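You operate a simulated robot arm through the tools that you are given. There is no shell and no other tool.

Carry out the task below with a simulated two-armed robot. There is one attempt and no reset: what you move stays moved.

Task
Read the barometer, set the pressure dial to it and test the damp meter.
Fine: barometer on; its dust cap waits on the damp meter and goes back after. TEST lights the lamp. Set down upright: black dust cap.

Only the result counts: the job must be done as asked and must still hold three seconds after the hand-in. Knocking over, shifting, dropping, spilling or breaking anything else fails it. A push-on lid holds only when it is set on centred and level and pressed home; a screw cap is set on level and turned clockwise until tight.

Robot
Two 7-joint arms with two-finger parallel grippers on one trunk that stands fixed in place. Base frame: the origin is at the foot of the trunk, x ahead of it, y to its left, z up. Lengths are in mm, angles in degrees, forces in N, time in s.
The left shoulder is at [50, 161, 1198], the right one opposite. With the tool pointing down near the work surface each hand reaches from about 240 to 680 mm from the base axis, measured 20 degrees to its own side. Payload 3.43 kg a hand.
The TCP of each hand is the grasp point between the finger pads, 30 mm short of the fingertips. In the tool frame z runs along the fingers and y along their closing line. Largest opening 94 mm; finger width 28, thickness 10; the body of the gripper, 50 by 96 mm, starts 55 mm behind the TCP.
Orientation is that of the tool frame in the base frame, as a unit quaternion [x, y, z, w]. With the fingers straight down and closing along the base's y, the tool's x points along the base's -x, its y along +y and its z along -z.

Tools
- The arms move only by the tool apply_moves. It takes "left_series", "right_series" or both (then of equal length, played together; a hand with none holds still); each is a list of rows, each an object of numbers (a shift or turn left out is 0, a gripper value left out holds the last): "x", "y", "z": the shift along the tool's x, y, z in units of 300 mm (1.0 is 300 mm); "wx", "wy", "wz": the turn, a rotation vector about the tool's x, y, z in units of 60 degrees (1.0 is 60 degrees); "jaw": the opening, from 0 (shut) to 1 (fully open). In form: [{"x": .., "y": .., "z": .., "wx": .., "wy": .., "wz": .., "jaw": ..}, ...]. A call has 1 to 20 rows; each row is the pose to reach, as a shift and turn from the pose commanded when the call began, along the tool's axes at that moment. A call with a number of a shift or a turn outside -1 to 1 is refused whole. Each row takes 0.2 s and may step no farther than 50 mm and 8.6 degrees from the row before; otherwise, or with a gripper value out of range, the whole call is refused. Where a pose cannot be reached the arm comes as near as it can. A force on the tool above 90 N (or 10 N above the force at the start of the call, whichever is more), or a blocked arm, ends the call early, and 0.2 s more pass. The fingers move at their own pace (about 45 mm/s each) and stop on an object; they squeeze with about 42 N. The grip force told is the motor's: it shows also when the fingers shut on nothing. Time passes only in rows, and 0.2 s behind the last, so rows that repeat a pose let the fingers close. It gives the time, the measured TCP pose, the force on the tool (base axes), the opening and the grip force at its end, in the units of the frame above (readings bear some noise), with the torque about the TCP (base axes, N m) and any sound that the robot's microphone picked up.
- Cameras (640 x 400 px; columns grow to the right, rows downward): "scene" is now at [113.8, -44.7, 1361.7]; the picture's right is [-0.59, -0.81, 0.00], its down [-0.16, 0.12, -0.98] and it looks along [0.79, -0.58, -0.20] (base axes); focal length 214 px, centre (320, 200). "left" rides on the left gripper at [76, -14, -103] in its tool frame; the picture's right is [0.18, 0.98, 0.00], its down [-0.75, 0.14, -0.64] and it looks along [-0.63, 0.12, 0.77] (tool axes); focal length 243 px, centre (320, 200). "right" rides on the right gripper at [76, 14, -102] in its tool frame; the picture's right is [-0.18, 0.98, 0.00], its down [-0.75, -0.14, -0.64] and it looks along [-0.63, -0.12, 0.77] (tool axes); focal length 243 px, centre (320, 200). There is no depth. A picture from a camera that has moved, and an enlarged one, comes with that camera's place and axes in the base frame and with its lens. The place of the scene camera against the robot may be out by one fixed shift of up to 12 mm in any direction.
- get_image(camera): a new picture of that camera. No time passes.
- raise_lower(by): slides the trunk up (or, below 0, down) by that many mm; the arms and the scene camera ride with it, the base frame stays. It gives what a move gives, with no picture.
- turn_head(pan, tilt): turns the head with the scene camera to pan (to the left, within 80 degrees either way) and tilt (down, from -29 to 69), counted from straight ahead of the robot. It gives what a move gives.
- close_up(camera, box): a new picture of the part [left, top, right, bottom] of that camera's present view, enlarged. No time passes.
- sign_off(): hands the job in; it is judged then, once.

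Places have to be worked out from the pictures, the camera data and where the tool is seen. Open the grippers and draw the arms clear of the work before you hand the job in, unless the task says otherwise.

The tools are called after "Request:" as name(argument=value, ...) on one line, values as JSON. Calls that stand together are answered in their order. apply_moves: Moves the arms, as the interface text tells. Its arguments: {"type":"object","properties":{"left_series":{"type":"array","items":{"type":"object","properties":{"x":{"type":"number"},"y":{"type":"number"},"z":{"type":"number"},"wx":{"type":"number"},"wy":{"type":"number"},"wz":{"type":"number"},"jaw":{"type":"number"}}}},"right_series":{"type":"array","items":{"type":"object","properties":{"x":{"type":"number"},"y":{"type":"number"},"z":{"type":"number"},"wx":{"type":"number"},"wy":{"type":"number"},"wz":{"type":"number"},"jaw":{"type":"number"}}}}},"required":[]} The other tools are called the same way: raise_lower (by) slides the trunk up or down; turn_head (pan, tilt) turns the head that bears the scene camera; get_image (camera) takes a picture; close_up (camera, box) takes an enlarged picture of a part of a camera's view; sign_off () hands the job in.

At the start:

```text
clock: 0.0
left_position: [280.2, -43.1, 1326.5]
left_tool_rot: [0.001, 1.0, 0.0, 0.0]
left_wrist_force: [0.3, -0.1, 0.0]
left_moment: [0.0, 0.02, -0.04]
left_width: 93.8
left_grip_force: 0.0
right_position: [250.9, -324.4, 1291.3]
right_tool_rot: [0.0, 1.0, 0.0, 0.0]
right_wrist_force: [0.3, -0.4, -0.6]
right_moment: [0.0, 0.0, -0.01]
right_width: 94.0
right_grip_force: 0.1
trunk travel left (down, up): [-225.0, 42.0]
head pan, tilt: [-36.1, 11.7]
```

scene: 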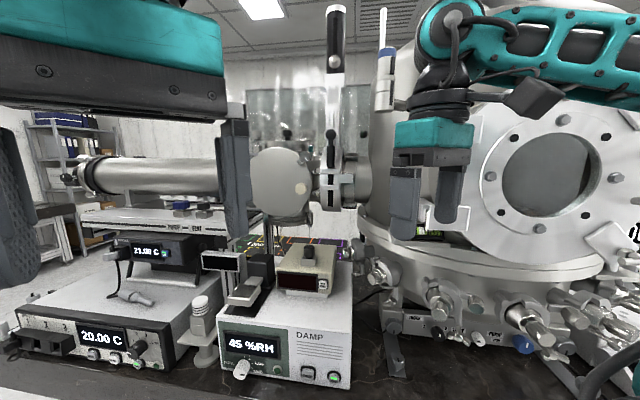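
right: 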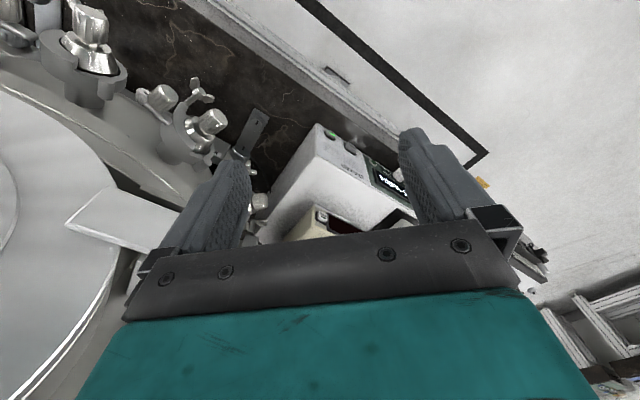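
left: 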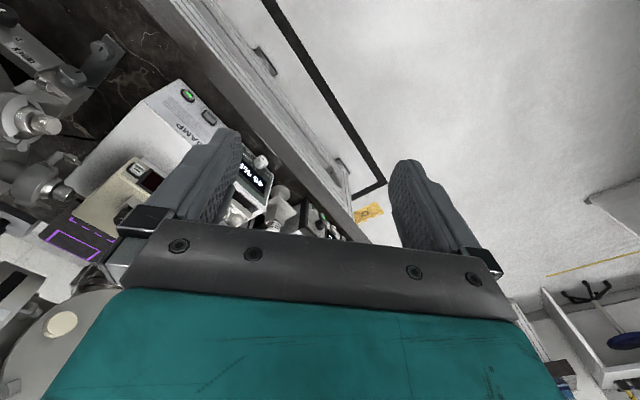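

I start by enlarging the scene view around the damp meter and the surrounding instruments to identify the things involved.

Request:
close_up(camera="scene", box=[180, 220, 380, 400])

Request:
close_up(camera="scene", box=[0, 220, 220, 400])

Request:
close_up(camera="scene", box=[360, 200, 640, 400])

Request:
close_up(camera="scene", box=[230, 0, 430, 220])

```text
2.22 times, centred on (280, 310) of scene
camera zoom: at [113.8, -44.7, 1361.7], right [-0.59, -0.81, 0.0], down [-0.16, 0.12, -0.98], along [0.79, -0.58, -0.2], focal length 477 px, centre (409, -44)
```

zoom: 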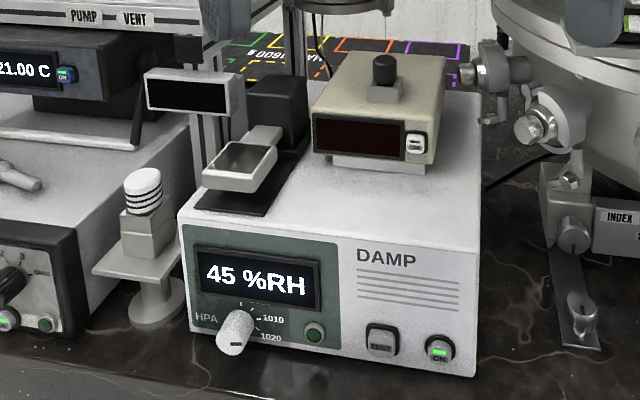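

```text
2.22 times, centred on (110, 310) of scene
camera zoom: at [113.8, -44.7, 1361.7], right [-0.59, -0.81, 0.0], down [-0.16, 0.12, -0.98], along [0.79, -0.58, -0.2], focal length 477 px, centre (787, -44)
```

zoom: 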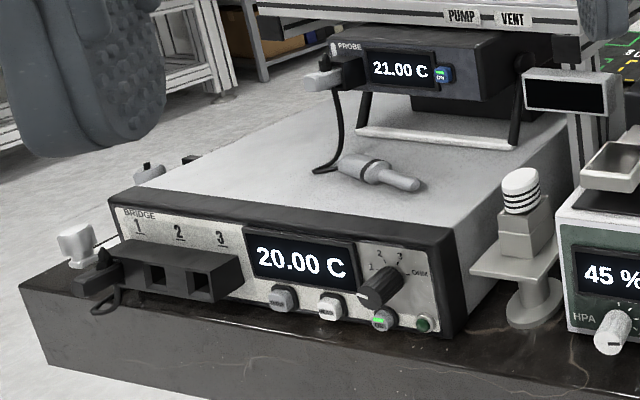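

```text
2.00 times, centred on (500, 300) of scene
camera zoom: at [113.8, -44.7, 1361.7], right [-0.59, -0.81, 0.0], down [-0.16, 0.12, -0.98], along [0.79, -0.58, -0.2], focal length 429 px, centre (-40, 0)
```

zoom: 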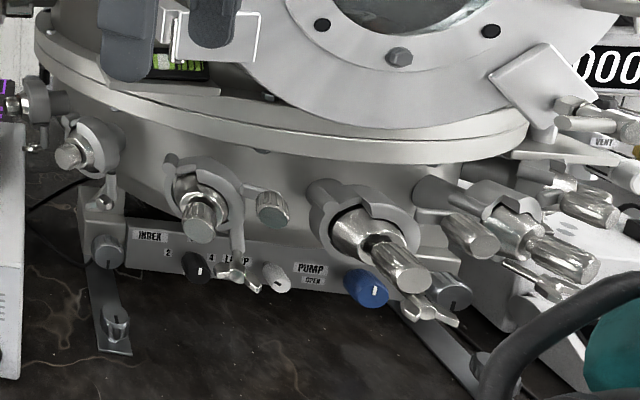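

```text
1.82 times, centred on (330, 110) of scene
camera zoom: at [113.8, -44.7, 1361.7], right [-0.59, -0.81, 0.0], down [-0.16, 0.12, -0.98], along [0.79, -0.58, -0.2], focal length 390 px, centre (302, 364)
```

zoom: 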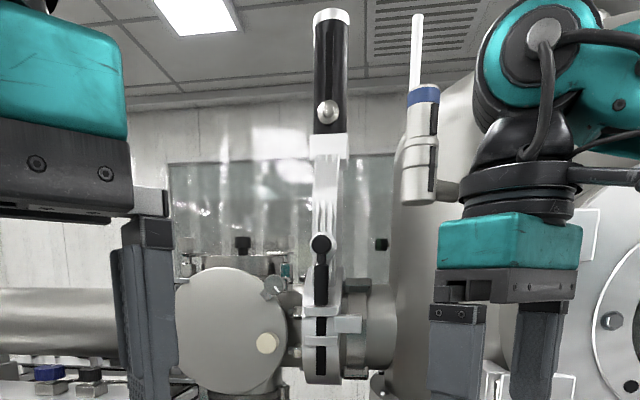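

The damp meter (45 %RH, HPA knob, TEST, lamp, ON) has a beige instrument with a dark display and a black cap on top, probably the barometer. I turn the head down to see it in the centre of view.

Request:
turn_head(pan=-38, tilt=32)

Request:
get_image(camera="scene")

```text
clock: 0.8
left_position: [281.7, -43.0, 1325.7]
left_tool_rot: [-0.002, 1.0, 0.001, 0.001]
left_wrist_force: [14.3, -9.7, -18.1]
left_moment: [1.22, -0.36, 1.08]
left_width: 93.9
left_grip_force: 0.1
right_position: [249.8, -324.6, 1291.8]
right_tool_rot: [0.0, 1.0, 0.001, 0.0]
right_wrist_force: [0.1, -0.3, -0.8]
right_moment: [-0.01, -0.02, -0.01]
right_width: 94.0
right_grip_force: 0.0
trunk travel left (down, up): [-225.0, 42.0]
head pan, tilt: [-38.0, 32.0]
```

```text
taken
camera scene: at [110.6, -45.3, 1335.1], right [-0.61, -0.79, 0.0], down [-0.37, 0.29, -0.88], along [0.7, -0.54, -0.47], focal length 214 px, centre (320, 200)
```

scene: 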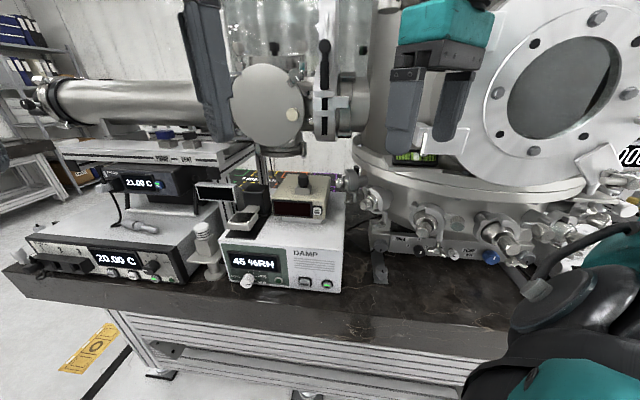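

The head seems to touch the left arm (14–18 N on the left tool). I move the left hand forward away from the head, in small steps.

Request:
apply_moves(left_series=[{"x": -0.07}, {"x": -0.14}, {"x": -0.2}])

Request:
get_image(camera="scene")

Request:
get_image(camera="left")

```text
clock: 1.6
left_position: [341.0, -42.3, 1327.5]
left_tool_rot: [0.0, 1.0, 0.0, -0.001]
left_wrist_force: [0.0, 0.4, 0.6]
left_moment: [-0.04, 0.02, -0.01]
left_width: 94.0
left_grip_force: 0.0
right_position: [250.3, -324.2, 1292.0]
right_tool_rot: [0.0, 1.0, 0.0, 0.0]
right_wrist_force: [0.3, 0.0, 0.6]
right_moment: [0.0, 0.0, 0.02]
right_width: 93.8
right_grip_force: 0.1
trunk travel left (down, up): [-225.0, 42.0]
head pan, tilt: [-38.0, 32.0]
```

```text
taken
camera scene: at [109.4, -44.9, 1329.0], right [-0.62, -0.79, 0.0], down [-0.42, 0.33, -0.85], along [0.67, -0.52, -0.53], focal length 214 px, centre (320, 200)
```

scene: 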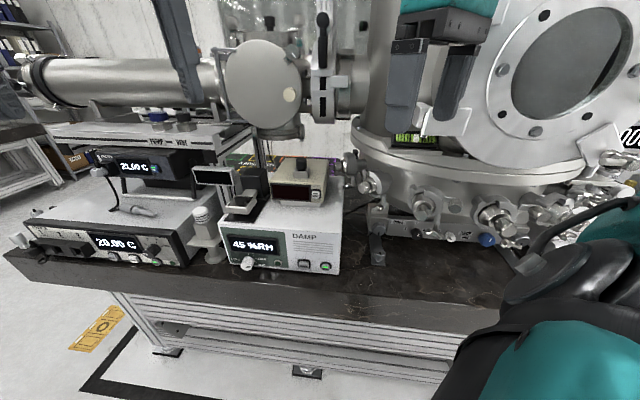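

```text
taken
camera left: at [264.5, -56.2, 1429.8], right [-0.18, 0.98, 0.0], down [0.75, 0.14, 0.64], along [0.63, 0.12, -0.77], focal length 243 px, centre (320, 200)
```

left: 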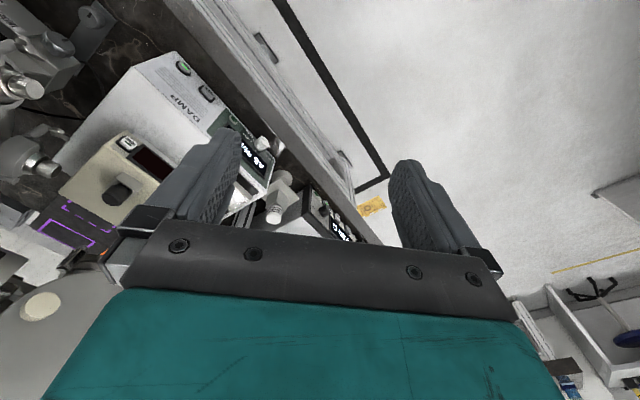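

The contact is gone. Now enlarged views of the damp meter and what stands on it.

Request:
close_up(camera="scene", box=[190, 145, 350, 285])

Request:
close_up(camera="scene", box=[225, 220, 345, 280])

Request:
close_up(camera="scene", box=[190, 145, 350, 225])

Request:
close_up(camera="left", box=[0, 30, 320, 270])

Request:
get_image(camera="right")

```text
2.86 times, centred on (270, 215) of scene
camera zoom: at [109.4, -44.9, 1329.0], right [-0.62, -0.79, 0.0], down [-0.42, 0.33, -0.85], along [0.67, -0.52, -0.53], focal length 613 px, centre (463, 157)
```

zoom: 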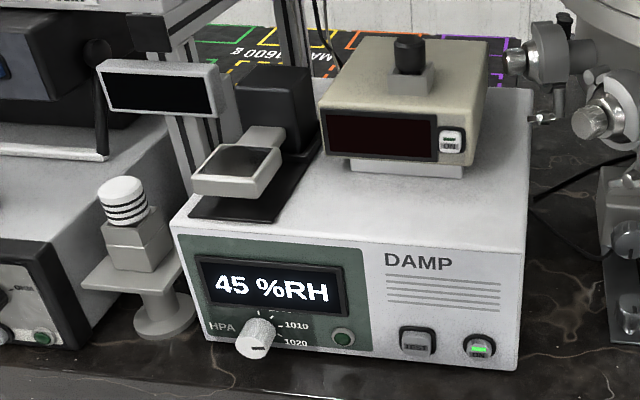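

```text
5.33 times, centred on (285, 250) of scene
camera zoom: at [109.4, -44.9, 1329.0], right [-0.62, -0.79, 0.0], down [-0.42, 0.33, -0.85], along [0.67, -0.52, -0.53], focal length 1144 px, centre (507, -67)
```

zoom: 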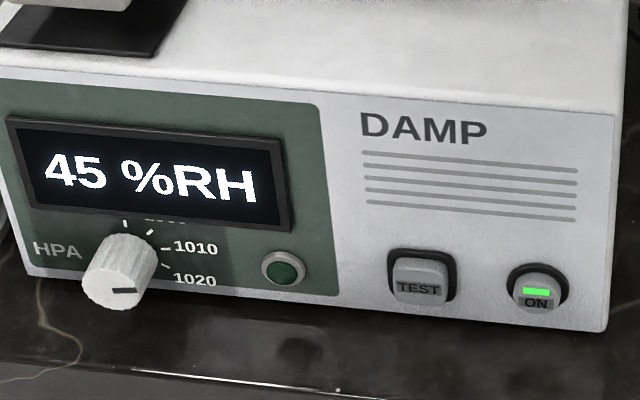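

```text
4.00 times, centred on (270, 185) of scene
camera zoom: at [109.4, -44.9, 1329.0], right [-0.62, -0.79, 0.0], down [-0.42, 0.33, -0.85], along [0.67, -0.52, -0.53], focal length 858 px, centre (520, 260)
```

zoom: 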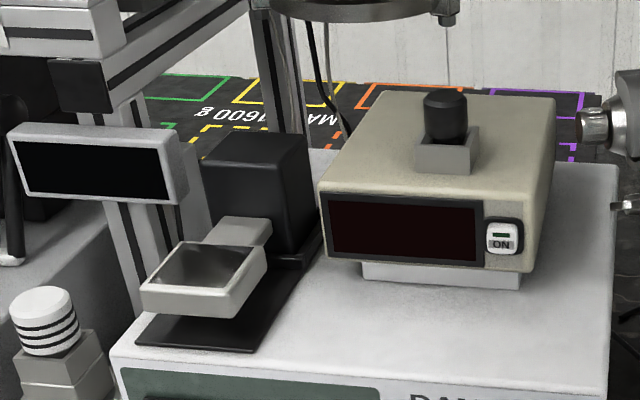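

```text
1.67 times, centred on (160, 150) of left
camera zoom: at [264.5, -56.2, 1429.8], right [-0.18, 0.98, 0.0], down [0.75, 0.14, 0.64], along [0.63, 0.12, -0.77], focal length 404 px, centre (587, 283)
```

zoom: 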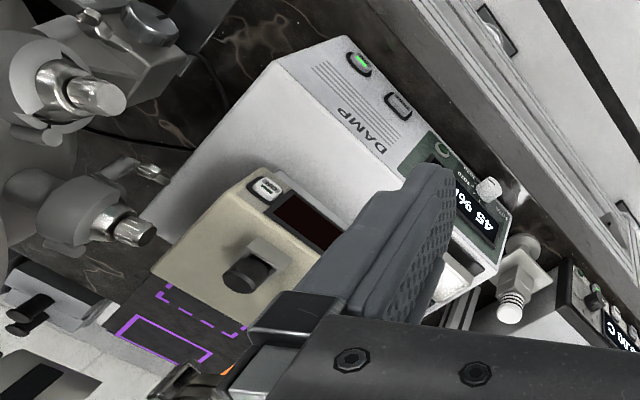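

```text
taken
camera right: at [175.8, -310.0, 1393.9], right [0.18, 0.98, 0.0], down [0.75, -0.14, 0.64], along [0.63, -0.12, -0.77], focal length 243 px, centre (320, 200)
```

right: 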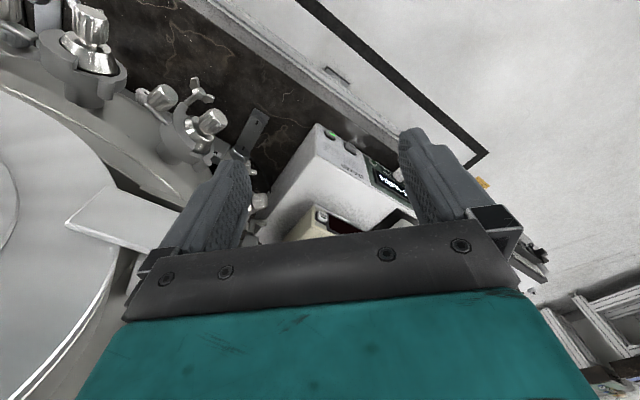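

Let me get much tighter enlargements of the dial, barometer cap and the small items, and of the table beside them.

Request:
close_up(camera="scene", box=[230, 245, 280, 277])

Request:
close_up(camera="scene", box=[265, 150, 335, 205])

Request:
close_up(camera="scene", box=[185, 155, 270, 220])

Request:
close_up(camera="right", box=[220, 90, 480, 250])

```text
12.50 times, centred on (255, 261) of scene
camera zoom: at [109.4, -44.9, 1329.0], right [-0.62, -0.79, 0.0], down [-0.42, 0.33, -0.85], along [0.67, -0.52, -0.53], focal length 2681 px, centre (1132, -562)
```

zoom: 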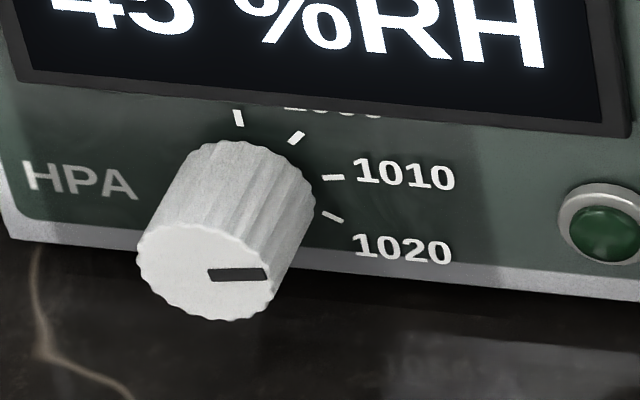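

```text
7.27 times, centred on (300, 178) of scene
camera zoom: at [109.4, -44.9, 1329.0], right [-0.62, -0.79, 0.0], down [-0.42, 0.33, -0.85], along [0.67, -0.52, -0.53], focal length 1560 px, centre (466, 364)
```

zoom: 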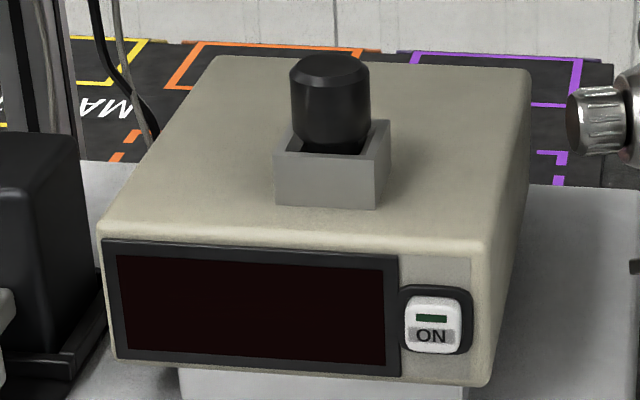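

```text
6.15 times, centred on (228, 188) of scene
camera zoom: at [109.4, -44.9, 1329.0], right [-0.62, -0.79, 0.0], down [-0.42, 0.33, -0.85], along [0.67, -0.52, -0.53], focal length 1320 px, centre (889, 277)
```

zoom: 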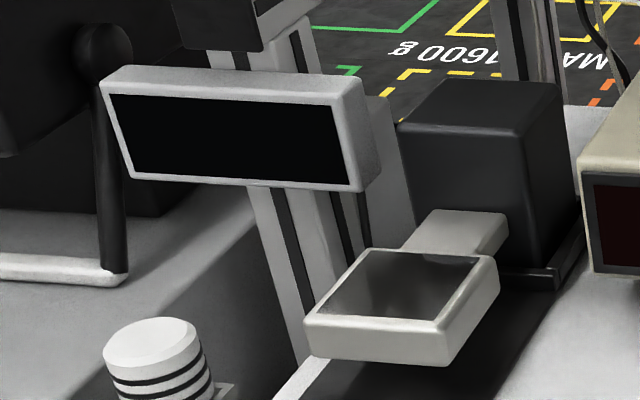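

```text
2.46 times, centred on (350, 170) of right
camera zoom: at [175.8, -310.0, 1393.9], right [0.18, 0.98, 0.0], down [0.75, -0.14, 0.64], along [0.63, -0.12, -0.77], focal length 597 px, centre (246, 274)
```

zoom: 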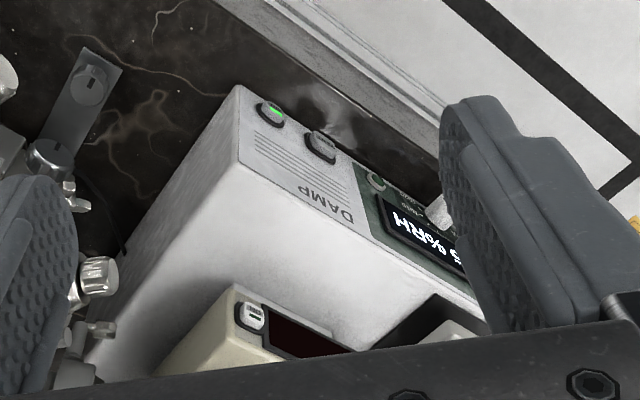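

Close-ups come out sharp, so I will bring the right hand down and turn it to face the damp meter, to triangulate with its own camera.

Request:
apply_moves(right_series=[{"x": -0.045, "y": 0.052, "z": 0.107, "wz": 0.117}, {"x": -0.089, "y": 0.104, "z": 0.213, "wz": 0.233}, {"x": -0.134, "y": 0.157, "z": 0.32, "wz": 0.35}, {"x": -0.178, "y": 0.209, "z": 0.427, "wz": 0.467}, {"x": -0.223, "y": 0.261, "z": 0.533, "wz": 0.583}, {"x": -0.267, "y": 0.313, "z": 0.64, "wz": 0.7}])

Request:
get_image(camera="right")

Request:
get_image(camera="scene")

```text
clock: 3.0
left_position: [340.5, -42.7, 1327.0]
left_tool_rot: [-0.001, 1.0, -0.001, -0.001]
left_wrist_force: [0.0, -0.2, -1.0]
left_moment: [-0.01, 0.03, 0.0]
left_width: 94.2
left_grip_force: 0.1
right_position: [330.6, -229.6, 1099.6]
right_tool_rot: [0.359, 0.933, 0.0, 0.0]
right_wrist_force: [-0.3, -0.6, -0.2]
right_moment: [0.01, 0.01, 0.03]
right_width: 93.8
right_grip_force: 0.0
trunk travel left (down, up): [-225.0, 42.0]
head pan, tilt: [-38.0, 32.0]
```

```text
taken
camera right: at [285.2, -167.6, 1201.3], right [0.8, 0.61, 0.0], down [0.47, -0.61, 0.64], along [0.39, -0.51, -0.77], focal length 243 px, centre (320, 200)
```

right: 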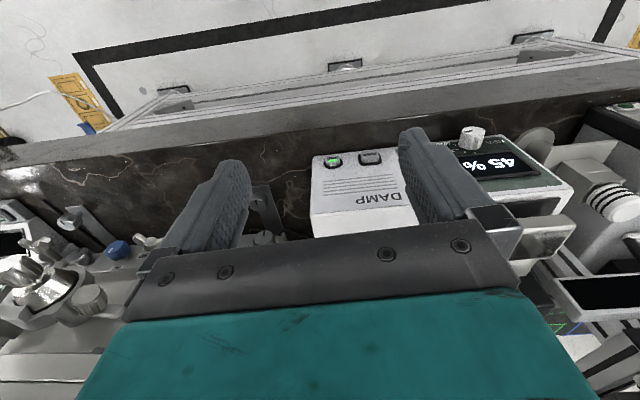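

```text
taken
camera scene: at [109.6, -44.7, 1329.0], right [-0.62, -0.79, 0.0], down [-0.42, 0.33, -0.85], along [0.67, -0.52, -0.53], focal length 214 px, centre (320, 200)
```

scene: 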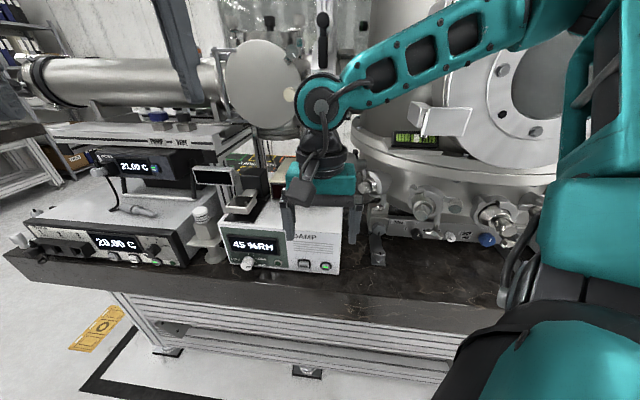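

The right camera now views the front from above. I enlarge that view to measure the features.

Request:
close_up(camera="right", box=[290, 110, 450, 250])

Request:
close_up(camera="right", box=[430, 100, 590, 260])

```text
2.86 times, centred on (370, 180) of right
camera zoom: at [285.2, -167.6, 1201.3], right [0.8, 0.61, 0.0], down [0.47, -0.61, 0.64], along [0.39, -0.51, -0.77], focal length 693 px, centre (177, 257)
```

zoom: 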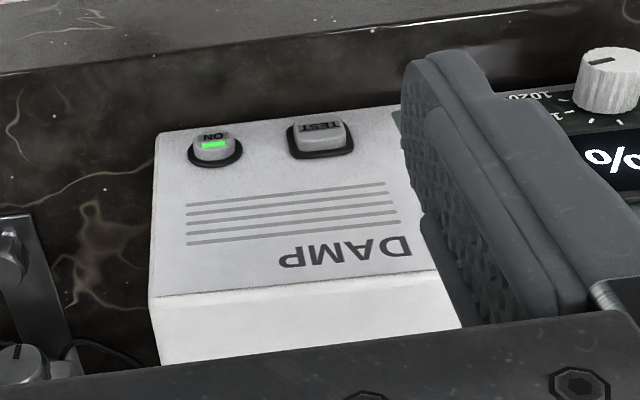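

```text
2.50 times, centred on (510, 180) of right
camera zoom: at [285.2, -167.6, 1201.3], right [0.8, 0.61, 0.0], down [0.47, -0.61, 0.64], along [0.39, -0.51, -0.77], focal length 606 px, centre (-155, 250)
```

zoom: 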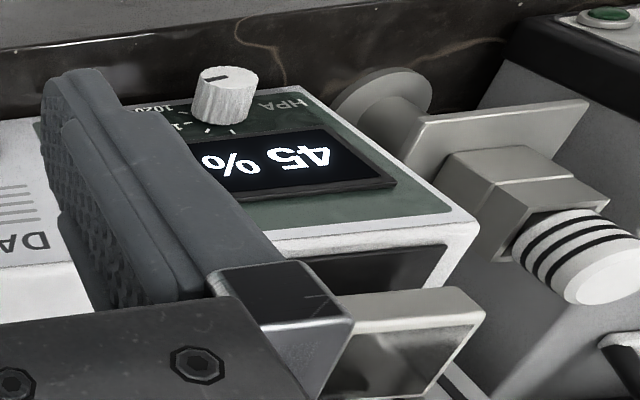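

Triangulating the two right-hand views puts the damp meter's front lower right corner near (417, −361, 789), its top near z 951, with its front running along azimuth ≈43.5°. The barometer cap is near (551, −329, 1130), so I raise the right hand and look at the barometer from above.

Request:
apply_moves(right_series=[{"z": -0.16, "wz": 0.03}, {"z": -0.32, "wz": 0.06}, {"z": -0.493, "wz": 0.073}, {"x": -0.15, "y": 0.063, "z": -0.493, "wz": 0.073}, {"x": -0.3, "y": 0.126, "z": -0.493, "wz": 0.073}, {"x": -0.4, "y": 0.17, "z": -0.493, "wz": 0.073}])

Request:
get_image(camera="right")

Request:
get_image(camera="scene")

```text
refused: row 3 steps farther than a row can; nothing moved
```

```text
taken
camera right: at [285.2, -167.6, 1201.3], right [0.8, 0.61, 0.0], down [0.47, -0.61, 0.64], along [0.39, -0.51, -0.77], focal length 243 px, centre (320, 200)
```

right: 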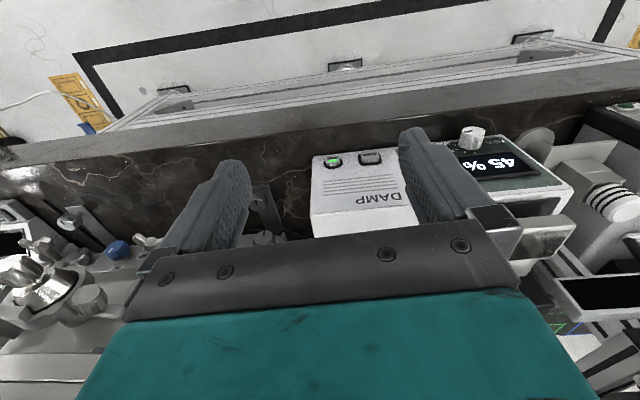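

```text
taken
camera scene: at [109.6, -44.7, 1329.0], right [-0.62, -0.79, 0.0], down [-0.42, 0.33, -0.85], along [0.67, -0.52, -0.53], focal length 214 px, centre (320, 200)
```

scene: 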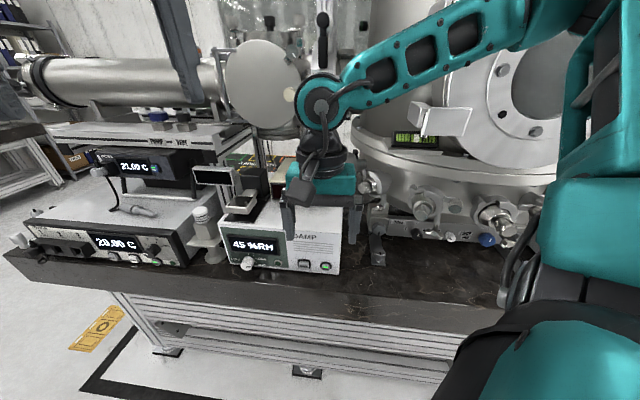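

Row 3 stepped slightly more than 50 mm; I resend with smaller steps.

Request:
apply_moves(right_series=[{"z": -0.15, "wz": 0.03}, {"z": -0.3, "wz": 0.06}, {"z": -0.4, "wz": 0.073}, {"z": -0.493, "wz": 0.073}, {"x": -0.14, "y": 0.06, "z": -0.493, "wz": 0.073}, {"x": -0.28, "y": 0.12, "z": -0.493, "wz": 0.073}, {"x": -0.4, "y": 0.17, "z": -0.493, "wz": 0.073}])

Request:
get_image(camera="right")

Request:
get_image(camera="scene")

```text
clock: 4.6
left_position: [339.0, -42.8, 1327.9]
left_tool_rot: [0.0, 1.0, 0.0, -0.001]
left_wrist_force: [-0.9, 0.9, 0.2]
left_moment: [0.02, 0.01, 0.0]
left_width: 94.2
left_grip_force: 0.1
right_position: [454.5, -273.6, 1247.6]
right_tool_rot: [0.393, 0.919, 0.0, 0.0]
right_wrist_force: [0.8, -0.1, 0.1]
right_moment: [0.02, 0.01, -0.01]
right_width: 94.0
right_grip_force: 0.1
trunk travel left (down, up): [-225.0, 42.0]
head pan, tilt: [-38.0, 32.0]
```

```text
taken
camera right: at [413.6, -208.6, 1349.9], right [0.84, 0.54, 0.0], down [0.42, -0.64, 0.64], along [0.35, -0.54, -0.77], focal length 243 px, centre (320, 200)
```

right: 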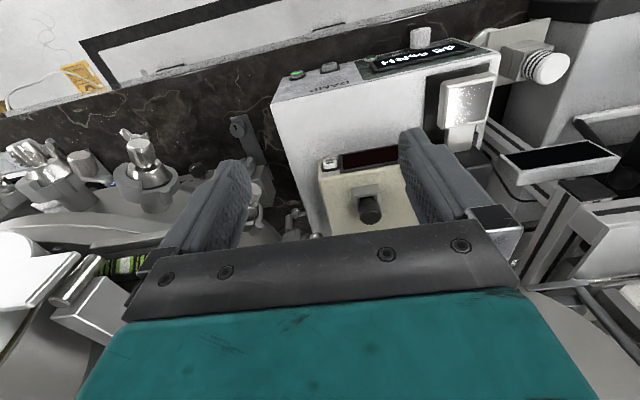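

```text
taken
camera scene: at [109.9, -44.9, 1328.9], right [-0.62, -0.79, 0.0], down [-0.42, 0.33, -0.85], along [0.67, -0.52, -0.53], focal length 214 px, centre (320, 200)
```

scene: 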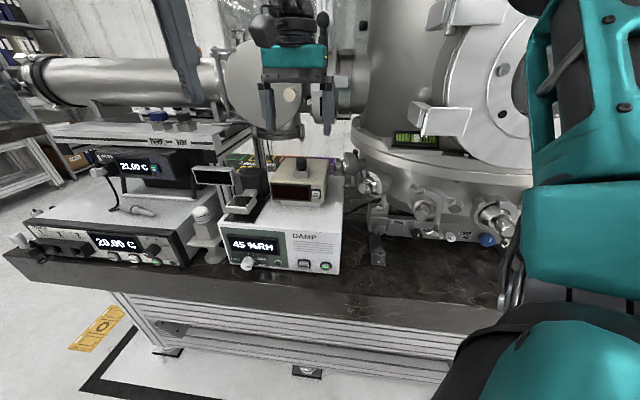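

The barometer with its black cap is in view between the fingers. Enlarging it for measurement.

Request:
close_up(camera="right", box=[300, 130, 430, 250])

Request:
close_up(camera="right", box=[265, 20, 515, 160])

Request:
close_up(camera="scene", box=[215, 40, 345, 140])

```text
3.33 times, centred on (365, 190) of right
camera zoom: at [413.6, -208.6, 1349.9], right [0.84, 0.54, 0.0], down [0.42, -0.64, 0.64], along [0.35, -0.54, -0.77], focal length 809 px, centre (170, 233)
```

zoom: 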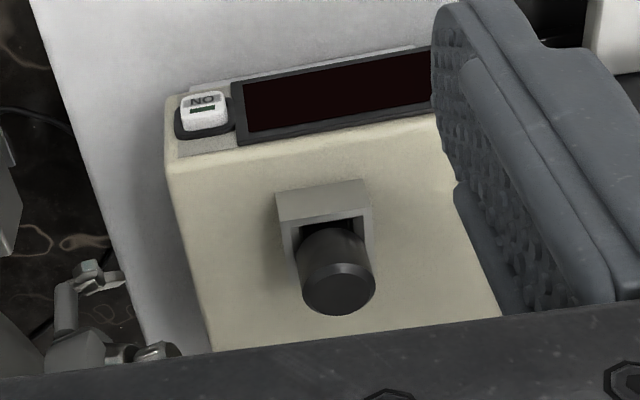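

```text
2.56 times, centred on (390, 90) of right
camera zoom: at [413.6, -208.6, 1349.9], right [0.84, 0.54, 0.0], down [0.42, -0.64, 0.64], along [0.35, -0.54, -0.77], focal length 621 px, centre (141, 482)
```

zoom: 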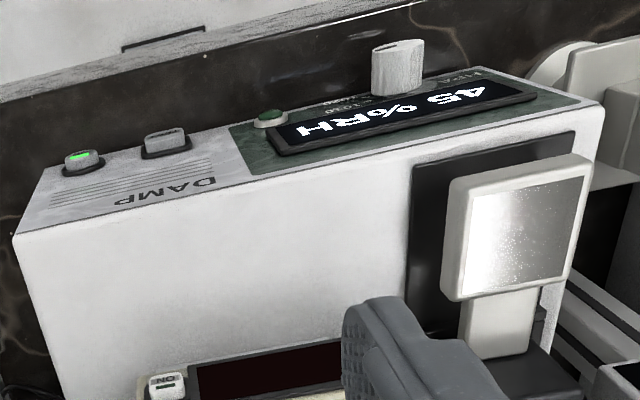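

```text
4.00 times, centred on (280, 90) of scene
camera zoom: at [109.9, -44.9, 1328.9], right [-0.62, -0.79, 0.0], down [-0.42, 0.33, -0.85], along [0.67, -0.52, -0.53], focal length 858 px, centre (480, 640)
```

zoom: 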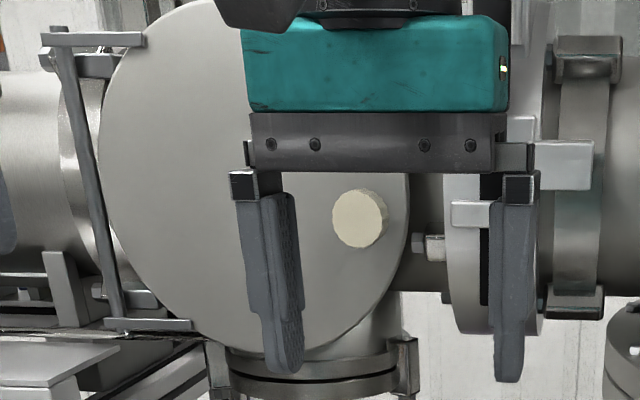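

I also take a sharper look with the left camera and the scene camera at the same barometer features to triangulate.

Request:
close_up(camera="left", box=[40, 110, 200, 230])

Request:
close_up(camera="scene", box=[262, 148, 342, 208])

Request:
close_up(camera="scene", box=[215, 200, 345, 280])

```text
3.33 times, centred on (120, 170) of left
camera zoom: at [265.1, -56.4, 1429.4], right [-0.18, 0.98, 0.0], down [0.75, 0.14, 0.64], along [0.63, 0.12, -0.77], focal length 809 px, centre (987, 300)
```

zoom: 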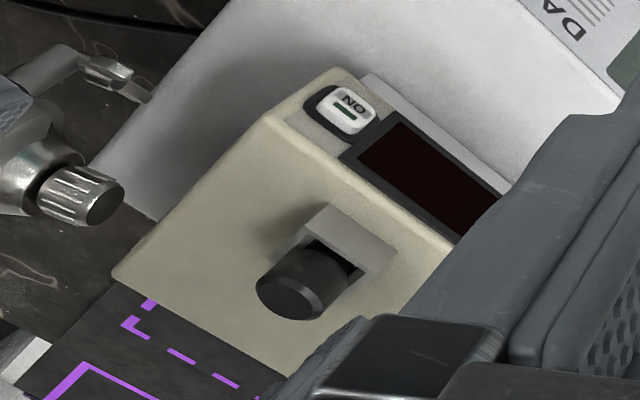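

```text
6.67 times, centred on (302, 178) of scene
camera zoom: at [109.9, -44.9, 1328.9], right [-0.62, -0.79, 0.0], down [-0.42, 0.33, -0.85], along [0.67, -0.52, -0.53], focal length 1430 px, centre (440, 347)
```

zoom: 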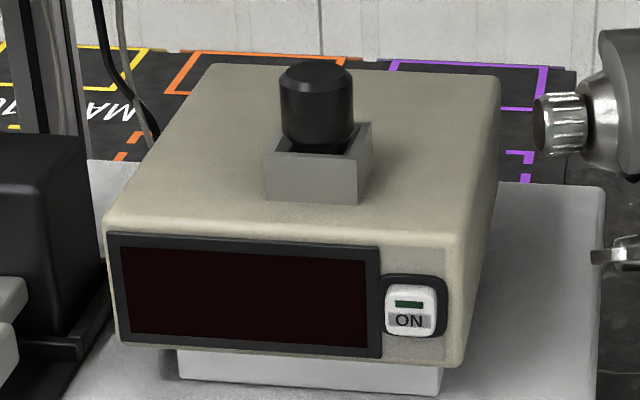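

```text
4.92 times, centred on (280, 240) of scene
camera zoom: at [109.9, -44.9, 1328.9], right [-0.62, -0.79, 0.0], down [-0.42, 0.33, -0.85], along [0.67, -0.52, -0.53], focal length 1056 px, centre (517, 3)
```

zoom: 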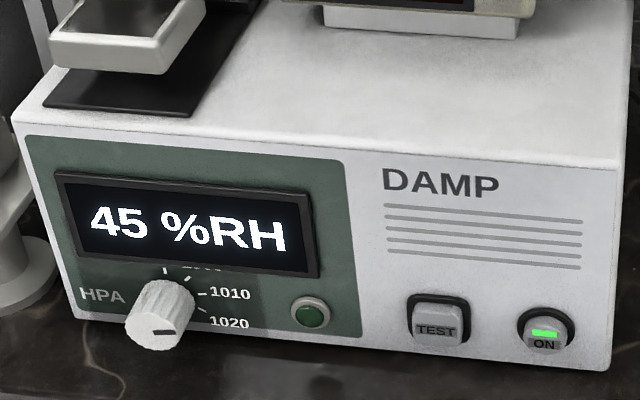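

Combining the views: the cap top is at about (600, −364, 1103), the gray socket rim about 30 mm lower, the barometer ON button near (537, −366, 1014). I check where the right arm's elbow is relative to the chamber pipes before choosing how to approach.

Request:
turn_head(pan=-65, tilt=40)

Request:
get_image(camera="scene")

Request:
get_image(camera="left")

```text
clock: 5.5
left_position: [340.0, -43.0, 1327.4]
left_tool_rot: [0.001, 1.0, 0.0, 0.0]
left_wrist_force: [0.6, -0.4, -0.3]
left_moment: [0.01, 0.01, 0.01]
left_width: 93.8
left_grip_force: 0.1
right_position: [453.1, -273.6, 1248.1]
right_tool_rot: [0.394, 0.919, -0.001, 0.0]
right_wrist_force: [0.5, 0.0, 0.7]
right_moment: [0.02, 0.02, -0.03]
right_width: 94.2
right_grip_force: 0.0
trunk travel left (down, up): [-225.0, 42.0]
head pan, tilt: [-65.0, 40.0]
```

```text
taken
camera scene: at [74.5, -66.8, 1316.8], right [-0.91, -0.42, 0.0], down [-0.27, 0.58, -0.77], along [0.32, -0.69, -0.64], focal length 214 px, centre (320, 200)
```

scene: 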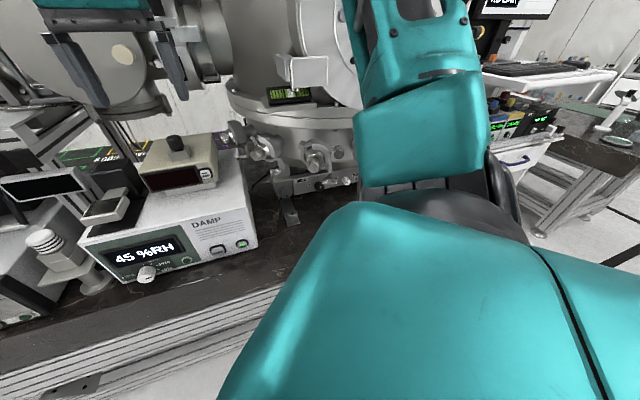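

```text
taken
camera left: at [264.1, -56.4, 1429.6], right [-0.18, 0.98, 0.0], down [0.75, 0.14, 0.64], along [0.63, 0.12, -0.77], focal length 243 px, centre (320, 200)
```

left: 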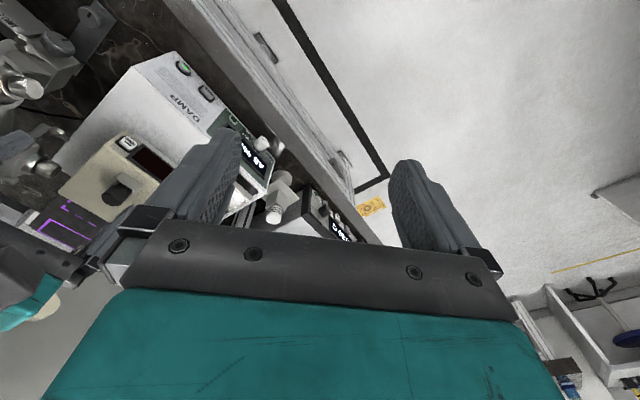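

I enlarge this view to measure the disc flange behind the barometer and re-measure the cap with this second scene viewpoint.

Request:
close_up(camera="scene", box=[40, 20, 200, 120])

Request:
close_up(camera="scene", box=[130, 125, 230, 200])

Request:
close_up(camera="scene", box=[70, 190, 270, 300])

```text
4.00 times, centred on (120, 70) of scene
camera zoom: at [74.5, -66.8, 1316.8], right [-0.91, -0.42, 0.0], down [-0.27, 0.58, -0.77], along [0.32, -0.69, -0.64], focal length 858 px, centre (1120, 720)
```

zoom: 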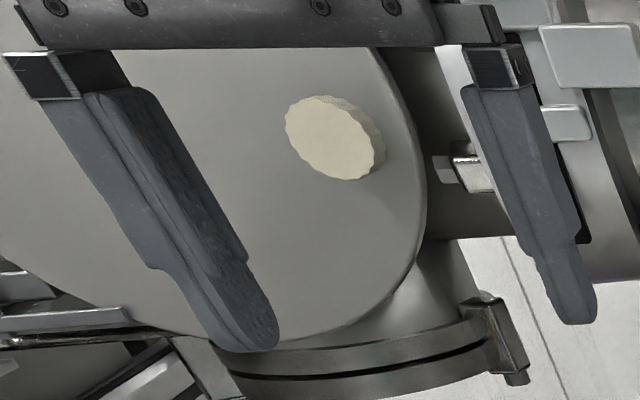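

```text
5.33 times, centred on (180, 162) of scene
camera zoom: at [74.5, -66.8, 1316.8], right [-0.91, -0.42, 0.0], down [-0.27, 0.58, -0.77], along [0.32, -0.69, -0.64], focal length 1144 px, centre (1067, 400)
```

zoom: 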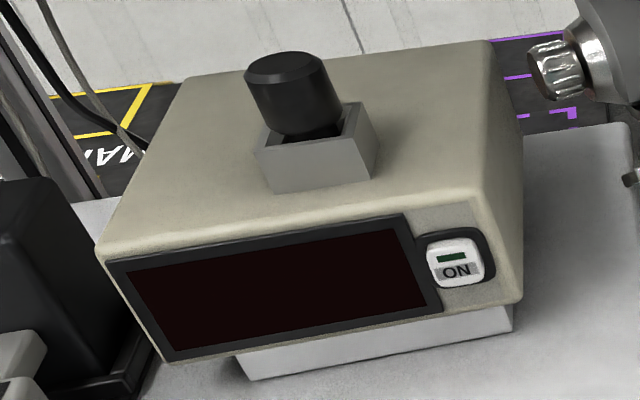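

```text
3.20 times, centred on (170, 245) of scene
camera zoom: at [74.5, -66.8, 1316.8], right [-0.91, -0.42, 0.0], down [-0.27, 0.58, -0.77], along [0.32, -0.69, -0.64], focal length 686 px, centre (800, 56)
```

zoom: 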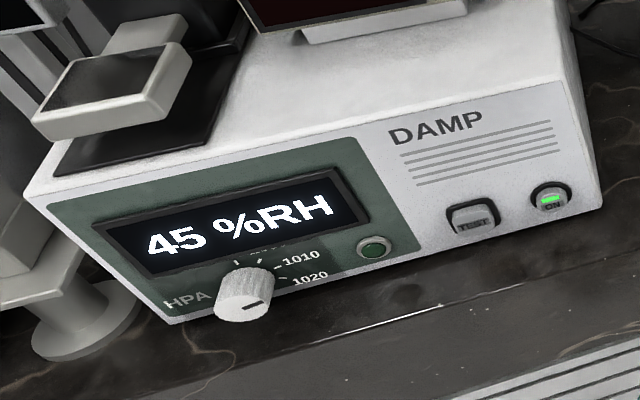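

The disc flange is about 55 mm behind the cap (dot at ≈(661, −374, 1264)), so a vertical hand would hit it; I will approach with the hand tilted 40° so its body stays on the robot side. First I tilt and move partway.

Request:
apply_moves(right_series=[{"wy": -0.133}, {"x": -0.05, "y": 0.015, "wy": -0.267, "z": 0.03}, {"x": -0.1, "y": 0.03, "wy": -0.4, "z": 0.06}, {"x": -0.15, "y": 0.05, "wy": -0.533, "z": 0.09}, {"x": -0.2, "y": 0.06, "wy": -0.667, "z": 0.12}, {"x": -0.25, "y": 0.08, "wy": -0.667, "z": 0.15}])

Request:
get_image(camera="right")

Request:
turn_head(pan=-38, tilt=32)

Request:
get_image(camera="scene")

```text
clock: 7.0
left_position: [339.5, -42.4, 1327.0]
left_tool_rot: [0.0, 1.0, 0.0, -0.001]
left_wrist_force: [-0.6, 0.5, 0.0]
left_moment: [0.01, 0.01, 0.02]
left_width: 93.9
left_grip_force: 0.1
right_position: [521.9, -312.2, 1200.8]
right_tool_rot: [0.37, 0.864, -0.135, 0.315]
right_wrist_force: [-0.1, 0.0, -0.3]
right_moment: [0.05, 0.0, 0.04]
right_width: 94.0
right_grip_force: 0.1
trunk travel left (down, up): [-225.0, 42.0]
head pan, tilt: [-65.0, 40.0]
```

```text
taken
camera right: at [448.5, -211.9, 1231.3], right [0.81, 0.58, 0.12], down [0.01, -0.22, 0.98], along [0.59, -0.79, -0.18], focal length 243 px, centre (320, 200)
```

right: 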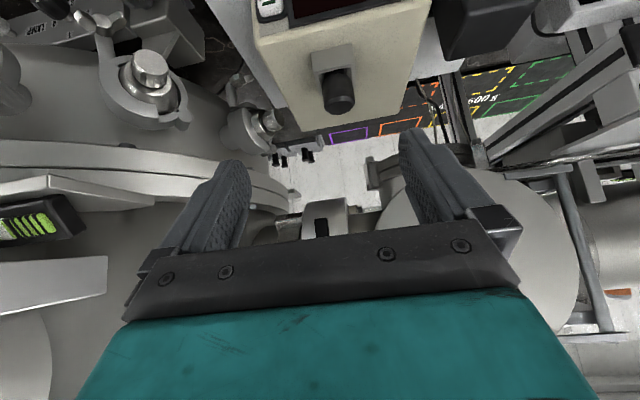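

```text
clock: 7.9
left_position: [340.5, -42.7, 1327.0]
left_tool_rot: [0.0, 1.0, 0.0, -0.001]
left_wrist_force: [0.3, 0.5, -0.6]
left_moment: [0.01, -0.01, 0.05]
left_width: 93.8
left_grip_force: 0.0
right_position: [522.0, -311.3, 1203.3]
right_tool_rot: [0.37, 0.864, -0.135, 0.314]
right_wrist_force: [0.3, 0.0, -0.9]
right_moment: [0.0, 0.0, 0.0]
right_width: 93.7
right_grip_force: 0.1
trunk travel left (down, up): [-225.0, 42.0]
head pan, tilt: [-38.0, 32.0]
```

```text
taken
camera scene: at [109.0, -45.0, 1329.0], right [-0.62, -0.79, 0.0], down [-0.42, 0.33, -0.85], along [0.67, -0.52, -0.53], focal length 214 px, centre (320, 200)
```

scene: 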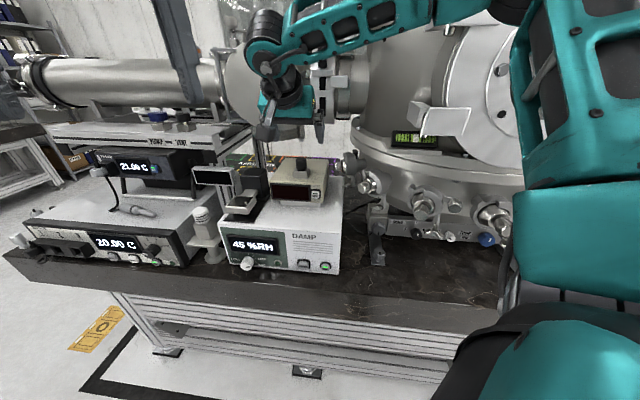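

The cap and socket are visible just below the fingertips. I zoom in to measure the cap from this second right-hand viewpoint.

Request:
close_up(camera="right", box=[240, 0, 440, 125])

Request:
close_up(camera="scene", box=[235, 85, 355, 205])

```text
3.20 times, centred on (340, 62) of right
camera zoom: at [447.8, -211.6, 1232.0], right [0.81, 0.58, 0.12], down [0.01, -0.22, 0.98], along [0.59, -0.79, -0.18], focal length 776 px, centre (256, 640)
```

zoom: 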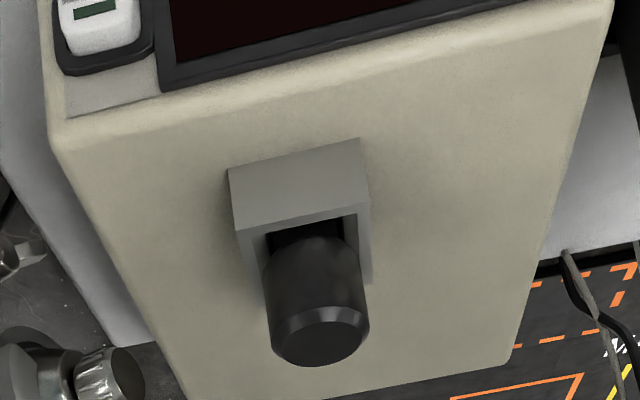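

```text
3.33 times, centred on (295, 145) of scene
camera zoom: at [109.0, -45.0, 1329.0], right [-0.62, -0.79, 0.0], down [-0.42, 0.33, -0.85], along [0.67, -0.52, -0.53], focal length 715 px, centre (403, 383)
```

zoom: 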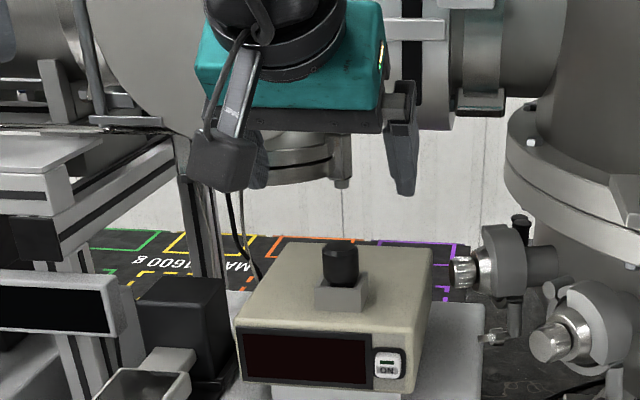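

R1 and R2 agree on the cap top at (605, −368, 1099) with the socket rim near z 1071. Before moving in I check the flange under the disc relative to the left finger.

Request:
close_up(camera="right", box=[240, 100, 600, 325])

Request:
close_up(camera="left", box=[0, 160, 200, 320])

```text
1.78 times, centred on (420, 212) of right
camera zoom: at [447.8, -211.6, 1232.0], right [0.81, 0.58, 0.12], down [0.01, -0.22, 0.98], along [0.59, -0.79, -0.18], focal length 431 px, centre (142, 178)
```

zoom: 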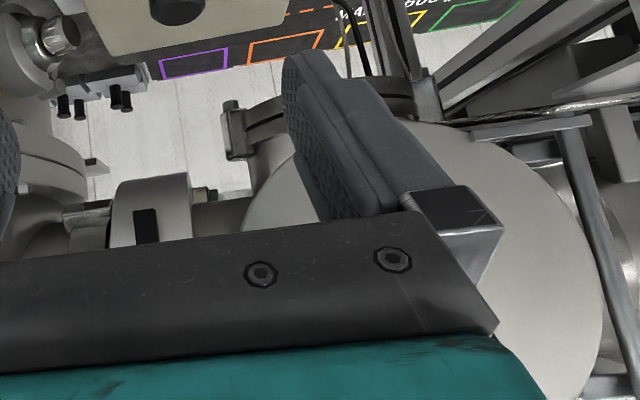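

```text
2.50 times, centred on (100, 240) of left
camera zoom: at [264.1, -56.4, 1429.6], right [-0.18, 0.98, 0.0], down [0.75, 0.14, 0.64], along [0.63, 0.12, -0.77], focal length 606 px, centre (870, 100)
```

zoom: 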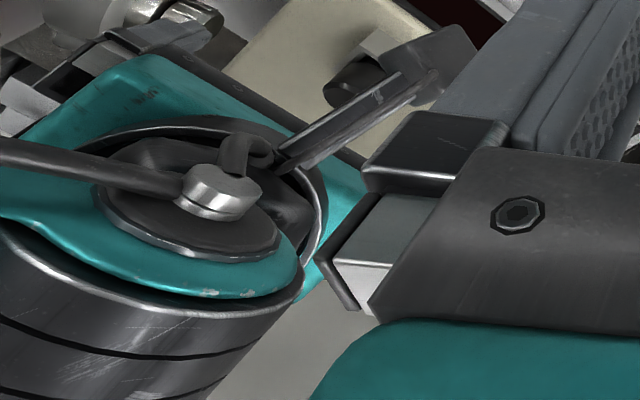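

Flange clamp is around (686, −420, 1147), about 90 mm beyond the cap, so with fingers half closed there is room. I park the left arm further left and bring the right hand to a pose 50 mm above the grasp.

Request:
apply_moves(left_series=[{"y": 0.14}, {"y": 0.28}, {"y": 0.42}, {"y": 0.56}, {"y": 0.7}], right_series=[{"jaw": 0.62}, {"x": -0.033, "y": 0.018, "z": 0.077, "jaw": 0.62}, {"x": -0.067, "y": 0.035, "z": 0.154, "jaw": 0.62}, {"x": -0.1, "y": 0.053, "z": 0.231, "jaw": 0.62}, {"x": -0.134, "y": 0.07, "z": 0.308, "jaw": 0.62}])

Request:
get_image(camera="right")

Request:
close_up(camera="scene", box=[235, 85, 355, 205])

```text
clock: 9.1
left_position: [339.0, 167.9, 1326.9]
left_tool_rot: [0.001, 1.0, -0.001, 0.0]
left_wrist_force: [-0.7, 0.9, -0.4]
left_moment: [0.03, 0.02, 0.03]
left_width: 94.0
left_grip_force: 0.0
right_position: [599.8, -361.5, 1159.0]
right_tool_rot: [0.37, 0.864, -0.135, 0.315]
right_wrist_force: [-0.4, -0.4, -0.1]
right_moment: [-0.02, 0.01, 0.03]
right_width: 58.1
right_grip_force: 0.1
trunk travel left (down, up): [-225.0, 42.0]
head pan, tilt: [-38.0, 32.0]
```

```text
taken
camera right: at [526.6, -262.5, 1188.1], right [0.81, 0.58, 0.12], down [0.01, -0.22, 0.98], along [0.59, -0.79, -0.18], focal length 243 px, centre (320, 200)
```

right: 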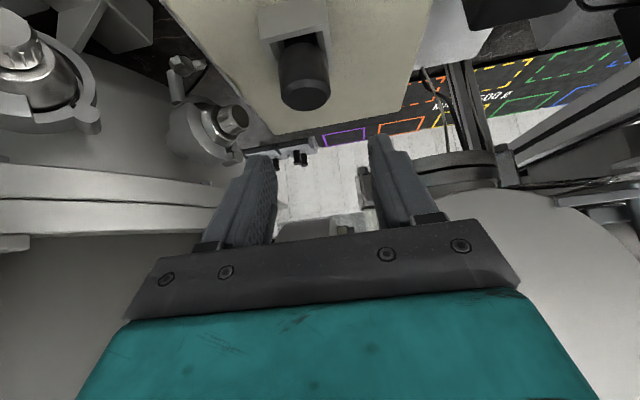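

```text
3.33 times, centred on (295, 145) of scene
camera zoom: at [109.1, -44.3, 1329.1], right [-0.62, -0.79, 0.0], down [-0.42, 0.33, -0.85], along [0.67, -0.52, -0.53], focal length 715 px, centre (403, 383)
```

zoom: 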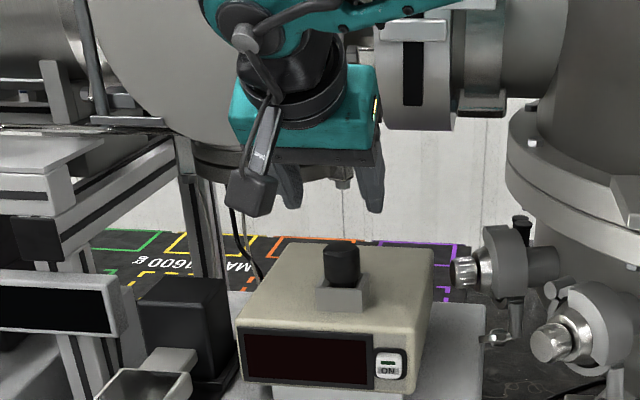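

I verify the predicted cap position in this close view before descending.

Request:
close_up(camera="right", box=[210, 0, 430, 230])

```text
1.74 times, centred on (320, 115) of right
camera zoom: at [526.6, -262.5, 1188.1], right [0.81, 0.58, 0.12], down [0.01, -0.22, 0.98], along [0.59, -0.79, -0.18], focal length 422 px, centre (320, 348)
```

zoom: 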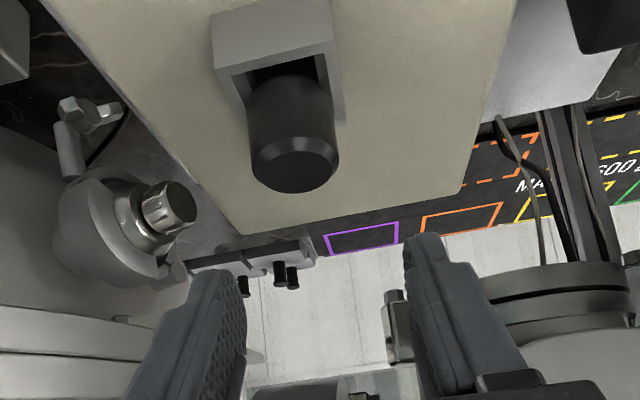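

The cap matches the prediction within 1 mm. I lower straight down 52 mm with open fingers around the cap.

Request:
apply_moves(right_series=[{"x": 0.0365, "y": -0.001, "z": 0.0448}, {"x": 0.073, "y": -0.0023, "z": 0.0897}, {"x": 0.095, "y": -0.0023, "z": 0.1165}, {"x": 0.1096, "y": -0.0023, "z": 0.1345}])

Request:
get_image(camera="right")

Request:
close_up(camera="scene", box=[255, 105, 345, 205])

```text
clock: 10.1
left_position: [339.4, 166.2, 1326.9]
left_tool_rot: [0.0, 1.0, 0.0, -0.001]
left_wrist_force: [0.4, -0.8, -0.1]
left_moment: [0.0, -0.04, 0.01]
left_width: 94.2
left_grip_force: 0.0
right_position: [600.4, -362.4, 1105.9]
right_tool_rot: [0.369, 0.864, -0.135, 0.315]
right_wrist_force: [0.1, 0.4, -0.6]
right_moment: [0.0, 0.01, 0.02]
right_width: 58.3
right_grip_force: 0.1
trunk travel left (down, up): [-225.0, 42.0]
head pan, tilt: [-38.0, 32.0]
```

```text
taken
camera right: at [526.2, -262.5, 1135.3], right [0.81, 0.58, 0.12], down [0.01, -0.22, 0.98], along [0.59, -0.79, -0.18], focal length 243 px, centre (320, 200)
```

right: 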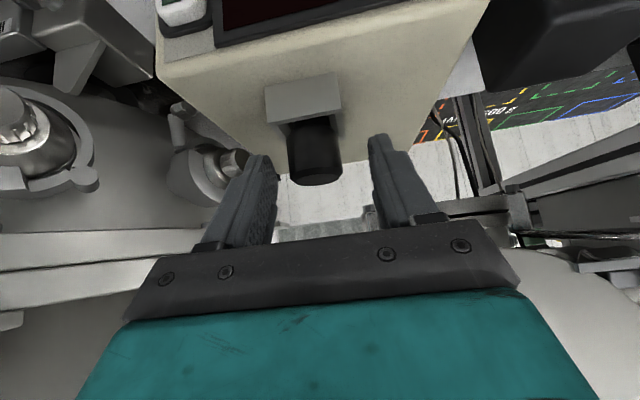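

```text
4.00 times, centred on (300, 155) of scene
camera zoom: at [109.1, -45.0, 1329.0], right [-0.62, -0.79, 0.0], down [-0.42, 0.33, -0.85], along [0.67, -0.52, -0.53], focal length 858 px, centre (400, 380)
```

zoom: 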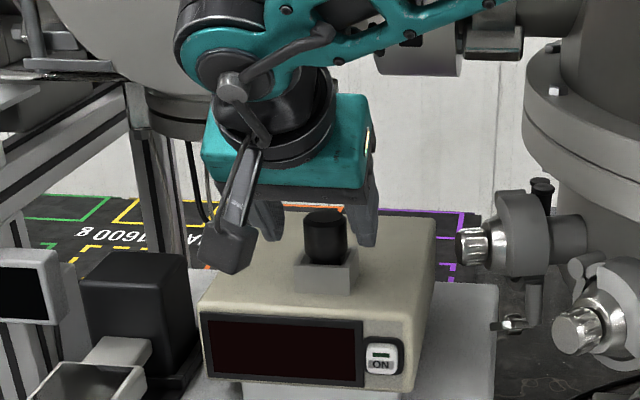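

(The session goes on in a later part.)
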